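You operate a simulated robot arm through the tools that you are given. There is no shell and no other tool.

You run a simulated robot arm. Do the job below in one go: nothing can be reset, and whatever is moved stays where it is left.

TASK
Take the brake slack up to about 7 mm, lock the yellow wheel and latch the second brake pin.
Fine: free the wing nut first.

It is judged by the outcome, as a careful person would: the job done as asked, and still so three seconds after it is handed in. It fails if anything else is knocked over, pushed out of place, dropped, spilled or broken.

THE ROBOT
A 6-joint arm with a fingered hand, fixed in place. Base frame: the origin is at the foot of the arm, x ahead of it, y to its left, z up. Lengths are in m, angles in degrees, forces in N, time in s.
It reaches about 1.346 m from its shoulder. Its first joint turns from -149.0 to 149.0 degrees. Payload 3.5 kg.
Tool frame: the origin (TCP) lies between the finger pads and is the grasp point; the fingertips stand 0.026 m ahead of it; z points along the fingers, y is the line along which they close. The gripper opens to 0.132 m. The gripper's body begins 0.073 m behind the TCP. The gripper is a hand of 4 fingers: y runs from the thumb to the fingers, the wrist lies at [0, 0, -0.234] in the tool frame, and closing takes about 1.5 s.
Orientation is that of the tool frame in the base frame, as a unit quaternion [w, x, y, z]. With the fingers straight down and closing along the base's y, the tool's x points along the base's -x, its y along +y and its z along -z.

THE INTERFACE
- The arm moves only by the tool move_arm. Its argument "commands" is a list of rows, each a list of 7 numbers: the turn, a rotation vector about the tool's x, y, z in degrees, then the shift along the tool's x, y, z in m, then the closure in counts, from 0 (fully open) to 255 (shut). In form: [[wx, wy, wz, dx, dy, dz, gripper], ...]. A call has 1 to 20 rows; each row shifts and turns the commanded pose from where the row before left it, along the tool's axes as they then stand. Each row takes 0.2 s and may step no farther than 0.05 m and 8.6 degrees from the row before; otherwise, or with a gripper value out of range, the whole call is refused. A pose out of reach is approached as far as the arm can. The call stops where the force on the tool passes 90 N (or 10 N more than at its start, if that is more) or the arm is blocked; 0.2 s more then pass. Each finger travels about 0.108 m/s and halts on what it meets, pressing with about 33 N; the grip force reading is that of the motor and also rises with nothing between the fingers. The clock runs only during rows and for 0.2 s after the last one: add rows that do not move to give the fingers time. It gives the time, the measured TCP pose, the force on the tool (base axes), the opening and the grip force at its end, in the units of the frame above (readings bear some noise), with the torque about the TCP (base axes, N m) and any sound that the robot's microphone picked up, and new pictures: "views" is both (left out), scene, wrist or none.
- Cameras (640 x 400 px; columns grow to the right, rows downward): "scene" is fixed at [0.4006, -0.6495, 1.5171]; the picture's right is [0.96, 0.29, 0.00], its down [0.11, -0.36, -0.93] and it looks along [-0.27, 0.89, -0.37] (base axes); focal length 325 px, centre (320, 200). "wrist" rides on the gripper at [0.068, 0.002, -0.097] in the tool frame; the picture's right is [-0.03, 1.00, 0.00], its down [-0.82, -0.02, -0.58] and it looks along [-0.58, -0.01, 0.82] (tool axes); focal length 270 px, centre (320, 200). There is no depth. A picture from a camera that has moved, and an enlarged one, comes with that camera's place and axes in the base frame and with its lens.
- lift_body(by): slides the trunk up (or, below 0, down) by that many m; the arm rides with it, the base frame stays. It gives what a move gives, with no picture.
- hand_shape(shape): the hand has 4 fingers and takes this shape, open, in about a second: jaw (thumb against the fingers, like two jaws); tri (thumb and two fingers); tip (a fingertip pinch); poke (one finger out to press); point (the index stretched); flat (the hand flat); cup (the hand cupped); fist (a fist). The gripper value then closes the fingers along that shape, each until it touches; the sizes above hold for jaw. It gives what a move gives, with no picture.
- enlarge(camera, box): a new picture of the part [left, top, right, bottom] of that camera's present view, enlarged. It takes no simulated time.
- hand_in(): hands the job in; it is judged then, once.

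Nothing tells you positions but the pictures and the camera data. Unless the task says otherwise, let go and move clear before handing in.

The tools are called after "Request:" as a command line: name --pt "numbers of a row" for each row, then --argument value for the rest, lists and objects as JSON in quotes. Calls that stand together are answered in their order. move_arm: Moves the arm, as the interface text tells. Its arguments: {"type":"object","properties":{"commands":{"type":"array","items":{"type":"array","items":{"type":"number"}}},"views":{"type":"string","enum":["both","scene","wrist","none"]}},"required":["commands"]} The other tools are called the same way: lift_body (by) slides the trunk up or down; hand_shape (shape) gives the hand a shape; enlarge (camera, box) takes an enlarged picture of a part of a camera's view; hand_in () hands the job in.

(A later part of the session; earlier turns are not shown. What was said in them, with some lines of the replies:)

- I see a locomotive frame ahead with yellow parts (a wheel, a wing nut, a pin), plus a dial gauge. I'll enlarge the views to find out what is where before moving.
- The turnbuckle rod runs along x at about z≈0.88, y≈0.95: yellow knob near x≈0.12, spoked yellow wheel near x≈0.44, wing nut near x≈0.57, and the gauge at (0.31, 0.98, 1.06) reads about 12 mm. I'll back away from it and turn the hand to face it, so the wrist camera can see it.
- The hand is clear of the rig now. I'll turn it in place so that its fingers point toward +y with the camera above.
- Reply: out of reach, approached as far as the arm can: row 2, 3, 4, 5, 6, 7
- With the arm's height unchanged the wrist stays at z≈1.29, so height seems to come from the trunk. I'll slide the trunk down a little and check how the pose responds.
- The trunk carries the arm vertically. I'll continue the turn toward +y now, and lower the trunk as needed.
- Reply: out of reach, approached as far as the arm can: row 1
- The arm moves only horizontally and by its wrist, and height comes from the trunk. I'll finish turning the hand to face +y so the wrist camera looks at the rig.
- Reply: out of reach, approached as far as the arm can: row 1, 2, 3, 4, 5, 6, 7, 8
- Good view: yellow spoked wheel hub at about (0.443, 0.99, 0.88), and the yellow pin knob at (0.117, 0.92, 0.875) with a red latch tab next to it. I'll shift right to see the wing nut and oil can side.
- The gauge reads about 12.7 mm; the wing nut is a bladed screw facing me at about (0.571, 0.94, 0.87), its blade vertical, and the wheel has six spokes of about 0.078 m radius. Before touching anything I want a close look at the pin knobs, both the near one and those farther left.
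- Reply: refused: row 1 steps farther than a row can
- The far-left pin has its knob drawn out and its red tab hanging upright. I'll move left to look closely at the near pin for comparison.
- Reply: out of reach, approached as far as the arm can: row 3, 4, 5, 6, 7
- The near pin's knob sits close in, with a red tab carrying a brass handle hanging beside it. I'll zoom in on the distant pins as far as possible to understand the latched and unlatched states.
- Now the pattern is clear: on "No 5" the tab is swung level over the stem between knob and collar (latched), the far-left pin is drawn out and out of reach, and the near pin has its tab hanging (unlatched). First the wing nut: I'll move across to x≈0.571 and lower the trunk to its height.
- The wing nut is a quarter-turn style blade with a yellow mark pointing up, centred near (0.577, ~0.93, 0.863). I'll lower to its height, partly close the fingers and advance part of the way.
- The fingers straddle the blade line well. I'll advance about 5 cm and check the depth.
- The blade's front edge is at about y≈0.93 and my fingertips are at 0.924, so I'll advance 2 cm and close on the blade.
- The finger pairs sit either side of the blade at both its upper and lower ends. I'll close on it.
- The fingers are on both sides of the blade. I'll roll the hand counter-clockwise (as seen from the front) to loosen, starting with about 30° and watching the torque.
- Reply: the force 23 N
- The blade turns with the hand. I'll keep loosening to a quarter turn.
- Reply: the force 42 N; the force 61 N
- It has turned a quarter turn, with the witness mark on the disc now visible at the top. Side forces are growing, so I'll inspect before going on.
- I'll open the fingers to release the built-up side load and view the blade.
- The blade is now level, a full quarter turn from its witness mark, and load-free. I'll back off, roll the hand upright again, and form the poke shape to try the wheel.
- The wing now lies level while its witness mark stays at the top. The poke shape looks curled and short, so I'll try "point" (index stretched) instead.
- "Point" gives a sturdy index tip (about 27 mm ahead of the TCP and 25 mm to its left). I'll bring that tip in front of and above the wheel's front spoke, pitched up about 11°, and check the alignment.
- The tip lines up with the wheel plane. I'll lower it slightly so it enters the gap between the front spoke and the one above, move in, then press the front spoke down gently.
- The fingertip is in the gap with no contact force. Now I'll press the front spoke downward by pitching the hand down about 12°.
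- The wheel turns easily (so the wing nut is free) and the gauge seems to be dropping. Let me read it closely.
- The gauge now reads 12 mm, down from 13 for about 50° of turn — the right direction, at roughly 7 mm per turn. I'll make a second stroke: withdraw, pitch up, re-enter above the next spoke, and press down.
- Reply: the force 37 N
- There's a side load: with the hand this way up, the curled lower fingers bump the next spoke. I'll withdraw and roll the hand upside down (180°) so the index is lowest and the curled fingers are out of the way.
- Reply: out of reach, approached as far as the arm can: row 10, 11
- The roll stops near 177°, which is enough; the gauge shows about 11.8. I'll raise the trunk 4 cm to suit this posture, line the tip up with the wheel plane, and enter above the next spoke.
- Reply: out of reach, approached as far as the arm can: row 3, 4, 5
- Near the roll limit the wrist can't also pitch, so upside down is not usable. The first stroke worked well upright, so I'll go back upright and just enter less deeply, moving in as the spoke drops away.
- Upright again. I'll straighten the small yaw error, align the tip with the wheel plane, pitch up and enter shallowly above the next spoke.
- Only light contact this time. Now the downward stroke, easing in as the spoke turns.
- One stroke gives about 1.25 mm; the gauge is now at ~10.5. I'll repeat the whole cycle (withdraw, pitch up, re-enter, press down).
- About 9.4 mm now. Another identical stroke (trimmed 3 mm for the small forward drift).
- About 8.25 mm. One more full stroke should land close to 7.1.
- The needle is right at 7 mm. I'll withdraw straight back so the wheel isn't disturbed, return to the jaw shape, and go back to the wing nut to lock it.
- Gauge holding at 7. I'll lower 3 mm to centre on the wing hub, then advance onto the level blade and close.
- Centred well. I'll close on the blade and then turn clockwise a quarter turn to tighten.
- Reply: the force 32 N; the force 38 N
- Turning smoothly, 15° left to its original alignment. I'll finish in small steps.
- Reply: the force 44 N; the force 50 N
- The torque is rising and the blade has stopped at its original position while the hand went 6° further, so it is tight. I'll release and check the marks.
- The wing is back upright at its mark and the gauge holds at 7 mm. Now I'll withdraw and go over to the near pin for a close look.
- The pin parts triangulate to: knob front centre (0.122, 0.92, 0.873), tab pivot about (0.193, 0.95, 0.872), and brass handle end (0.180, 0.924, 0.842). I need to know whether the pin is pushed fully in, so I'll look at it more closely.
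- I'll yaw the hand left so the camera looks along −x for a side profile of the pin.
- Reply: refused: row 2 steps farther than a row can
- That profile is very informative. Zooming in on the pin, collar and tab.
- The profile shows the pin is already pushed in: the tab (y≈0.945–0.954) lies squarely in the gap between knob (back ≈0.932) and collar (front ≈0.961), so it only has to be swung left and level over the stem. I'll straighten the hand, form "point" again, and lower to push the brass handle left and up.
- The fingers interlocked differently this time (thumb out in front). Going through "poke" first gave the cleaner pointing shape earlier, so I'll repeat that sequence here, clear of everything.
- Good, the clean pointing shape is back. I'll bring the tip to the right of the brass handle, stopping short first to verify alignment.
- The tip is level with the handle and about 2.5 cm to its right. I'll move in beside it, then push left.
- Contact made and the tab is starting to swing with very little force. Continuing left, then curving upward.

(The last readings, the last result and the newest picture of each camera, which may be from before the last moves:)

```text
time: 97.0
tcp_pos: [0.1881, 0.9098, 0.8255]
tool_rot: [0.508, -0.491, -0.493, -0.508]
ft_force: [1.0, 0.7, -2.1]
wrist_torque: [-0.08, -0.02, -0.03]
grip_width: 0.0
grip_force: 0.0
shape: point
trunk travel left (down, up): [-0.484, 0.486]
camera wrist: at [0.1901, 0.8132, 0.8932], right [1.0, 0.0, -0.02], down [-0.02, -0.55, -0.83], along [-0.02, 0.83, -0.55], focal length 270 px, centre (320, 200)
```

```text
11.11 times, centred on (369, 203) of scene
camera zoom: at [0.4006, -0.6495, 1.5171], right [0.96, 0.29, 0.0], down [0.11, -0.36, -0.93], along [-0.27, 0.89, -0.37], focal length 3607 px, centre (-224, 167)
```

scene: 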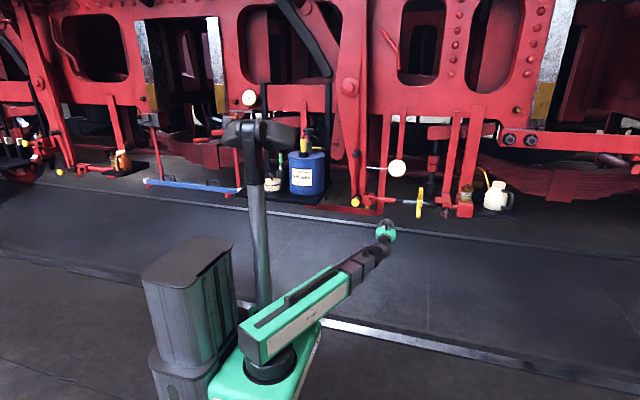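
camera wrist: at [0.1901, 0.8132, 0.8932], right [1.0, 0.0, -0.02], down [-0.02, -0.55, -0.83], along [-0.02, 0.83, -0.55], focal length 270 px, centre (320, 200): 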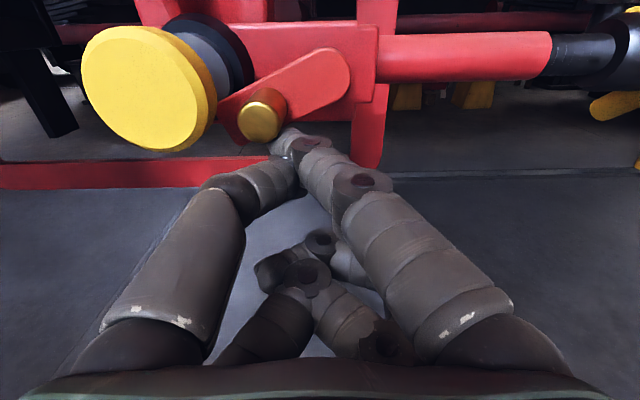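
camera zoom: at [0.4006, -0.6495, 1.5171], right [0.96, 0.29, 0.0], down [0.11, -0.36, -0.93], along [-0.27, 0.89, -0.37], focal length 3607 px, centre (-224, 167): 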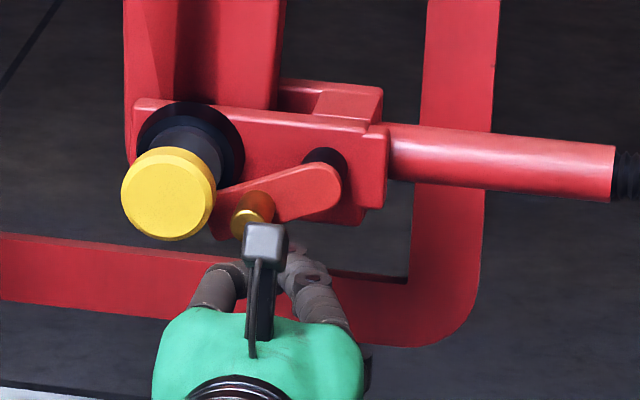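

The tab is now about 60° round. I'll lift mostly upward now to bring it level.

Request:
move_arm --pt "0 1 0 0.0041 -0.001 0 0" --pt "0 1 0 0.0041 -0.001 0 0" --pt "0 1 0 0.0041 -0.001 0 0" --pt "0 0 0 0 0 0 0" --views "wrist"

Request:
enlarge --camera "wrist" --box '[180, 40, 380, 180]'

Request:
enlarge --camera "scene" --box '[345, 185, 393, 221]'

```text
time: 98.0
tcp_pos: [0.1856, 0.9104, 0.8393]
tool_rot: [0.521, -0.477, -0.479, -0.521]
ft_force: [3.2, 0.3, -6.1]
wrist_torque: [-0.08, -0.1, -0.07]
grip_width: 0.0004
grip_force: 0.1
shape: point
trunk travel left (down, up): [-0.484, 0.486]
camera wrist: at [0.1871, 0.8097, 0.8999], right [1.0, 0.0, -0.02], down [-0.02, -0.51, -0.86], along [-0.01, 0.86, -0.51], focal length 270 px, centre (320, 200)
```

wrist: 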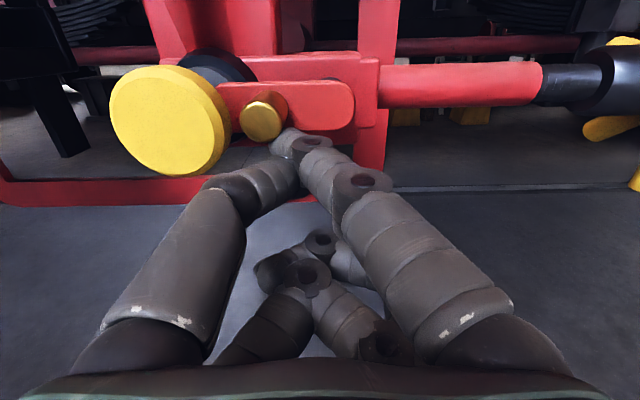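

```text
2.86 times, centred on (280, 110) of wrist
camera zoom: at [0.1871, 0.8097, 0.8999], right [1.0, 0.0, -0.02], down [-0.02, -0.51, -0.86], along [-0.01, 0.86, -0.51], focal length 772 px, centre (434, 457)
```

zoom: 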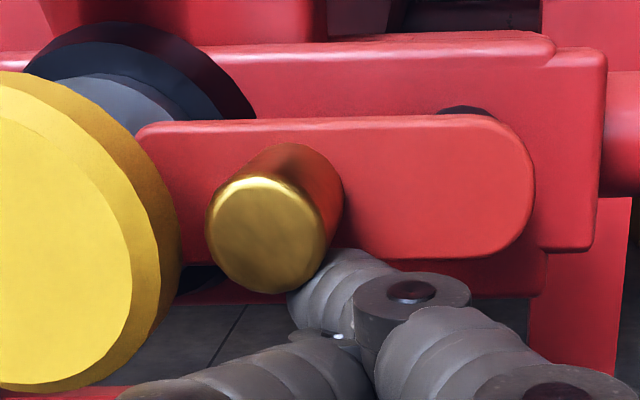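

```text
11.11 times, centred on (369, 203) of scene
camera zoom: at [0.4006, -0.6495, 1.5171], right [0.96, 0.29, 0.0], down [0.11, -0.36, -0.93], along [-0.27, 0.89, -0.37], focal length 3607 px, centre (-224, 167)
```

zoom: 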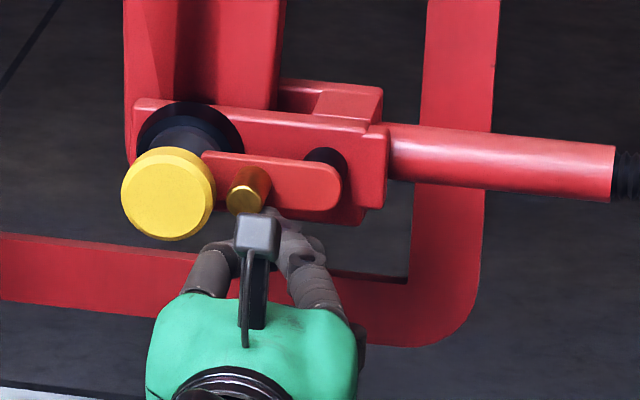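

The tab is now level, lying between knob and collar just like on "No 5". I'll nudge up slightly to feel for a stop.

Request:
move_arm --pt "0 0.6 0 0.00245 0 0 0" --pt "0 0 0 0 0 0 0" --views "wrist"

Request:
enlarge --camera "scene" --box '[345, 185, 393, 221]'

Request:
enlarge --camera "wrist" --box '[180, 40, 380, 180]'

```text
time: 98.7
tcp_pos: [0.1863, 0.9089, 0.8398]
tool_rot: [0.523, -0.476, -0.477, -0.522]
ft_force: [4.0, 1.7, -12.8]
wrist_torque: [-0.24, -0.11, -0.07]
grip_width: 0.0
grip_force: 0.0
shape: point
trunk travel left (down, up): [-0.484, 0.486]
camera wrist: at [0.1877, 0.8088, 0.9006], right [1.0, 0.0, -0.02], down [-0.02, -0.5, -0.87], along [-0.01, 0.87, -0.5], focal length 270 px, centre (320, 200)
```

wrist: 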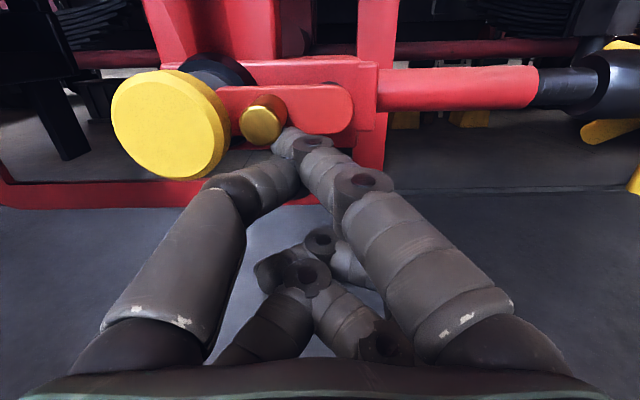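

```text
11.11 times, centred on (369, 203) of scene
camera zoom: at [0.4006, -0.6495, 1.5171], right [0.96, 0.29, 0.0], down [0.11, -0.36, -0.93], along [-0.27, 0.89, -0.37], focal length 3607 px, centre (-224, 167)
```

zoom: 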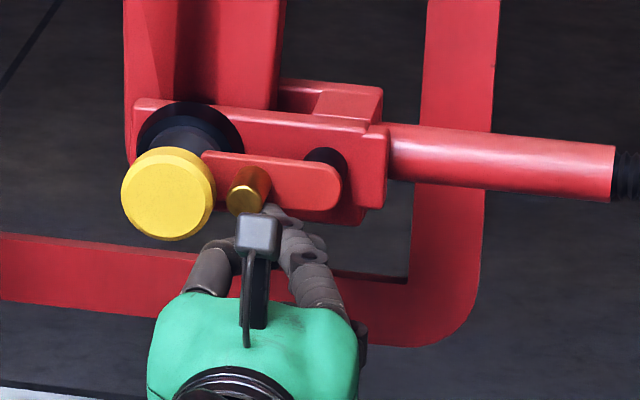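

```text
2.86 times, centred on (280, 110) of wrist
camera zoom: at [0.1877, 0.8088, 0.9006], right [1.0, 0.0, -0.02], down [-0.02, -0.5, -0.87], along [-0.01, 0.87, -0.5], focal length 772 px, centre (434, 457)
```

zoom: 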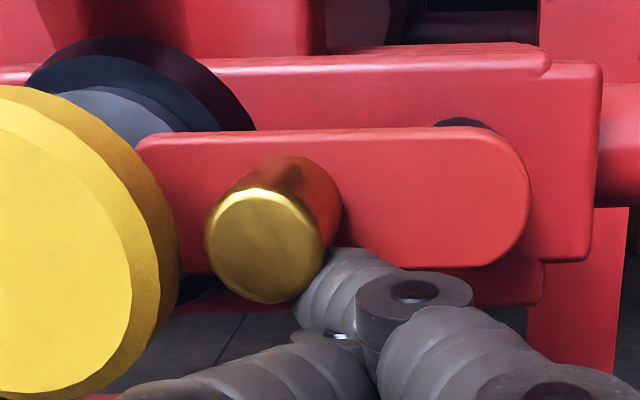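

It's against a stop (force doubled with no further motion). I'll lower the finger away from the handle, withdraw, and confirm the tab stays put.

Request:
move_arm --pt "0 -1.5 0 -0.0061 0.001 0 0" --pt "0 -1.5 0 -0.0061 0.001 0 0" --pt "0 -1 0 -0.0041 0.001 0 0" --pt "0 0 0 0 0 -0.03 0" --pt "0 0 0 0 0 -0.03 0" --pt "0 0 0 0 0 -0.03 0" --pt "0 0 0 0 0.02 -0.03 0" --pt "0 0 0 0 0.02 -0.02 0" --pt "0 0 0 0 0 0 0" --views "both"

Request:
enlarge --camera "scene" --box '[345, 185, 393, 221]'

Request:
enlarge --camera "scene" --box '[380, 150, 420, 180]'

Request:
enlarge --camera "scene" --box '[400, 175, 480, 230]'

```text
time: 100.7
tcp_pos: [0.2292, 0.7697, 0.8255]
tool_rot: [-0.506, 0.493, 0.494, 0.506]
ft_force: [-0.3, 0.3, 1.2]
wrist_torque: [-0.02, 0.0, 0.0]
grip_width: 0.0
grip_force: 0.1
shape: point
out of reach, approached as far as the arm can: row 6
trunk travel left (down, up): [-0.484, 0.486]
camera wrist: at [0.2312, 0.6742, 0.8924], right [1.0, 0.0, -0.02], down [-0.02, -0.56, -0.83], along [-0.02, 0.83, -0.56], focal length 270 px, centre (320, 200)
```

scene: 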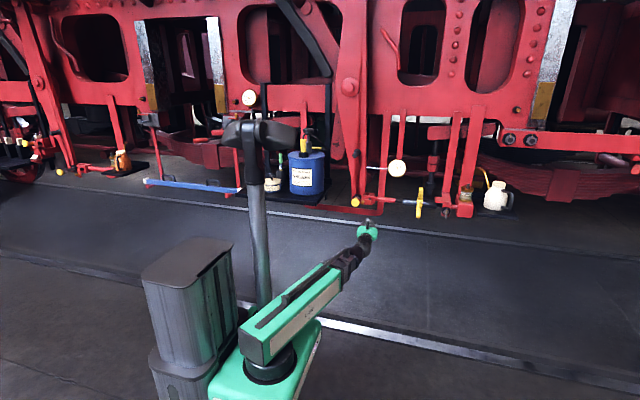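
wrist: 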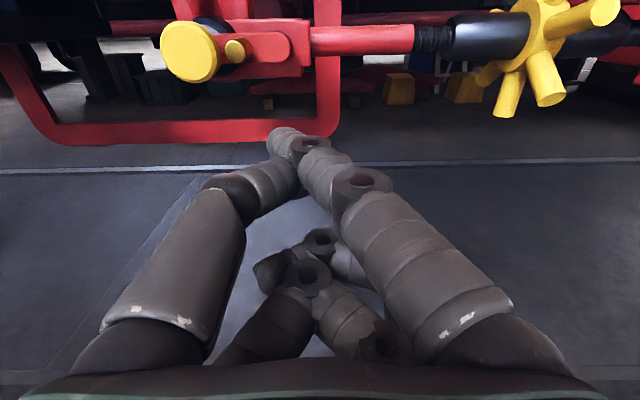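

```text
11.11 times, centred on (369, 203) of scene
camera zoom: at [0.4006, -0.6495, 1.5171], right [0.96, 0.29, 0.0], down [0.11, -0.36, -0.93], along [-0.27, 0.89, -0.37], focal length 3607 px, centre (-224, 167)
```

zoom: 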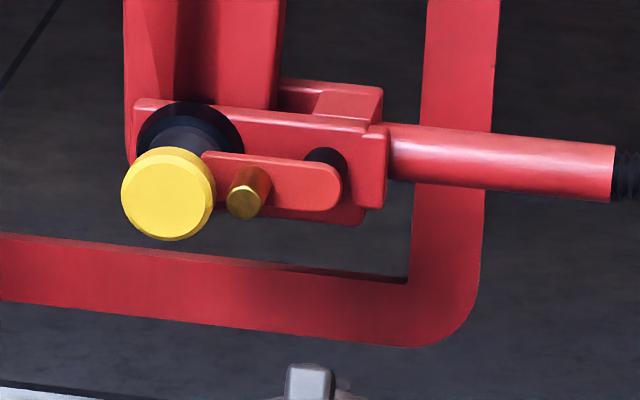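

```text
13.33 times, centred on (400, 165) of scene
camera zoom: at [0.4006, -0.6495, 1.5171], right [0.96, 0.29, 0.0], down [0.11, -0.36, -0.93], along [-0.27, 0.89, -0.37], focal length 4329 px, centre (-747, 667)
```

zoom: 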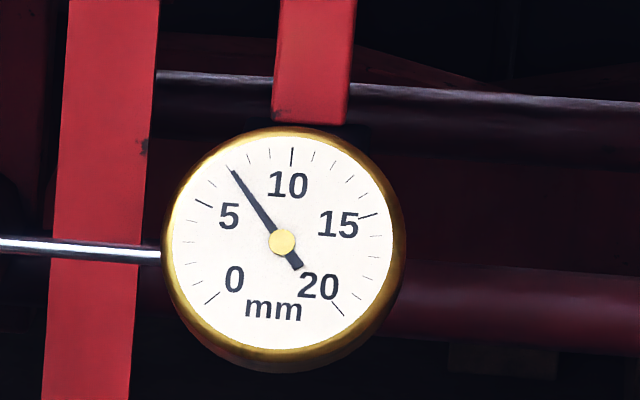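

```text
7.27 times, centred on (440, 202) of scene
camera zoom: at [0.4006, -0.6495, 1.5171], right [0.96, 0.29, 0.0], down [0.11, -0.36, -0.93], along [-0.27, 0.89, -0.37], focal length 2361 px, centre (-553, 182)
```

zoom: 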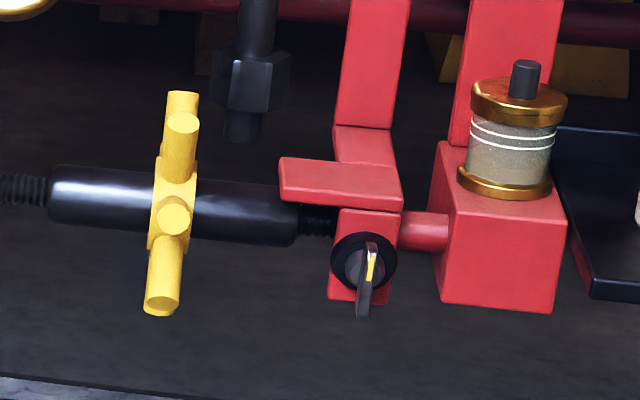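

Tab level and latched with the hand clear, gauge at 7 mm, wing nut upright at its mark. I'll move a little farther away and wait a couple of seconds to confirm everything stays.

Request:
move_arm --pt "0 0 0 0 0.03 -0.02 0" --pt "0 0 0 0 0.03 -0.02 0" --pt "0 0 0 0 0.03 -0.02 0" --pt "0 0 0 0 0 0 0" --pt "0 0 0 0 0 0 0" --pt "0 0 0 0 0 0 0" --pt "0 0 0 0 0 0 0" --pt "0 0 0 0 0 0 0" --pt "0 0 0 0 0 0 0" --pt "0 0 0 0 0 0 0" --pt "0 0 0 0 0 0 0" --pt "0 0 0 0 0 0 0" --pt "0 0 0 0 0 0 0" --views "wrist"

Request:
enlarge --camera "scene" --box '[345, 145, 485, 230]'

Request:
enlarge --camera "scene" --box '[345, 185, 393, 221]'

```text
time: 103.5
tcp_pos: [0.3195, 0.7094, 0.8248]
tool_rot: [0.507, -0.493, -0.495, -0.506]
ft_force: [-1.1, 0.6, -0.3]
wrist_torque: [-0.02, -0.01, 0.0]
grip_width: 0.0003
grip_force: 0.0
shape: point
trunk travel left (down, up): [-0.484, 0.486]
camera wrist: at [0.3212, 0.6124, 0.8924], right [1.0, 0.0, -0.02], down [-0.02, -0.56, -0.83], along [-0.02, 0.83, -0.56], focal length 270 px, centre (320, 200)
```

wrist: 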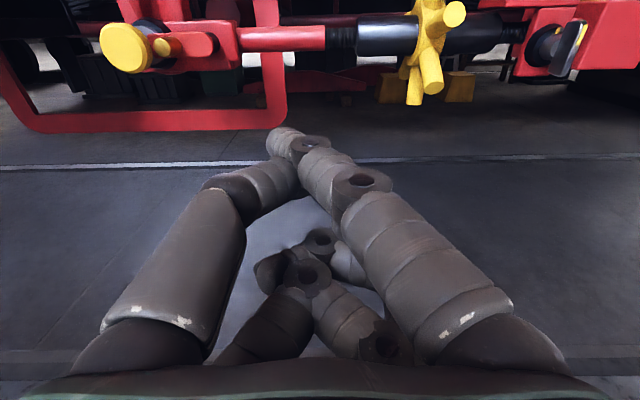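

```text
4.57 times, centred on (415, 188) of scene
camera zoom: at [0.4006, -0.6495, 1.5171], right [0.96, 0.29, 0.0], down [0.11, -0.36, -0.93], along [-0.27, 0.89, -0.37], focal length 1484 px, centre (-114, 257)
```

zoom: 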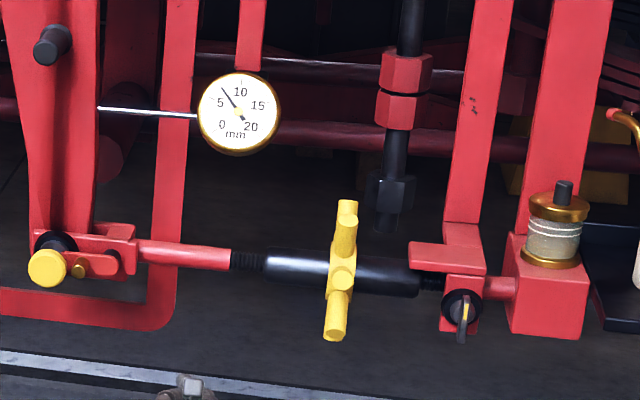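

```text
11.11 times, centred on (369, 203) of scene
camera zoom: at [0.4006, -0.6495, 1.5171], right [0.96, 0.29, 0.0], down [0.11, -0.36, -0.93], along [-0.27, 0.89, -0.37], focal length 3607 px, centre (-224, 167)
```

zoom: 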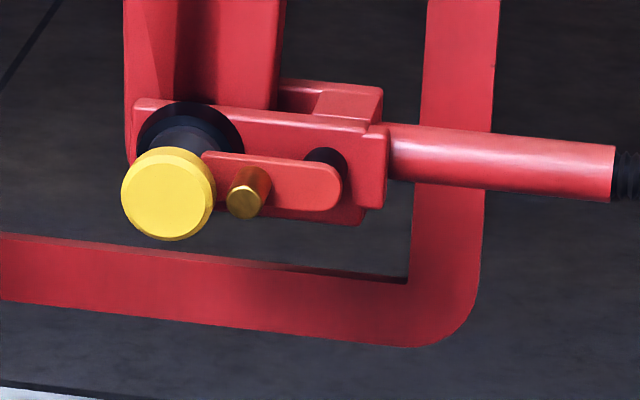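

Everything has stayed put: the gauge is at about 7 mm, the wing nut is tight at its mark, the pin's tab is latched level over the stem, and the hand is clear. Handing in.

Request:
hand_in

```text
The job is handed in.
```

The brake slack is set, the yellow wheel is locked and the brake pin is latched. All three still looked right when I checked again a few seconds later, just before handing in.

- **Wing nut freed:** I turned it a quarter turn anticlockwise, and the wheel then moved easily.
- **Slack:** I turned the yellow wheel until the gauge dropped from about 13 mm to about 7 mm (nearest reading 7.1).
- **Wheel lock:** I turned the wing nut back until it stopped at its yellow mark. I didn't push on the wheel afterwards to test the lock.
- **Brake pin:** The pin was already pushed in, so I swung its red tab level across the stem, up against its stop. The tab stayed there when I let go.

I took "the second brake pin" to mean the one at the near bracket, because it was the only unlatched pin within reach. The pin farther left is still drawn out and unlatched.
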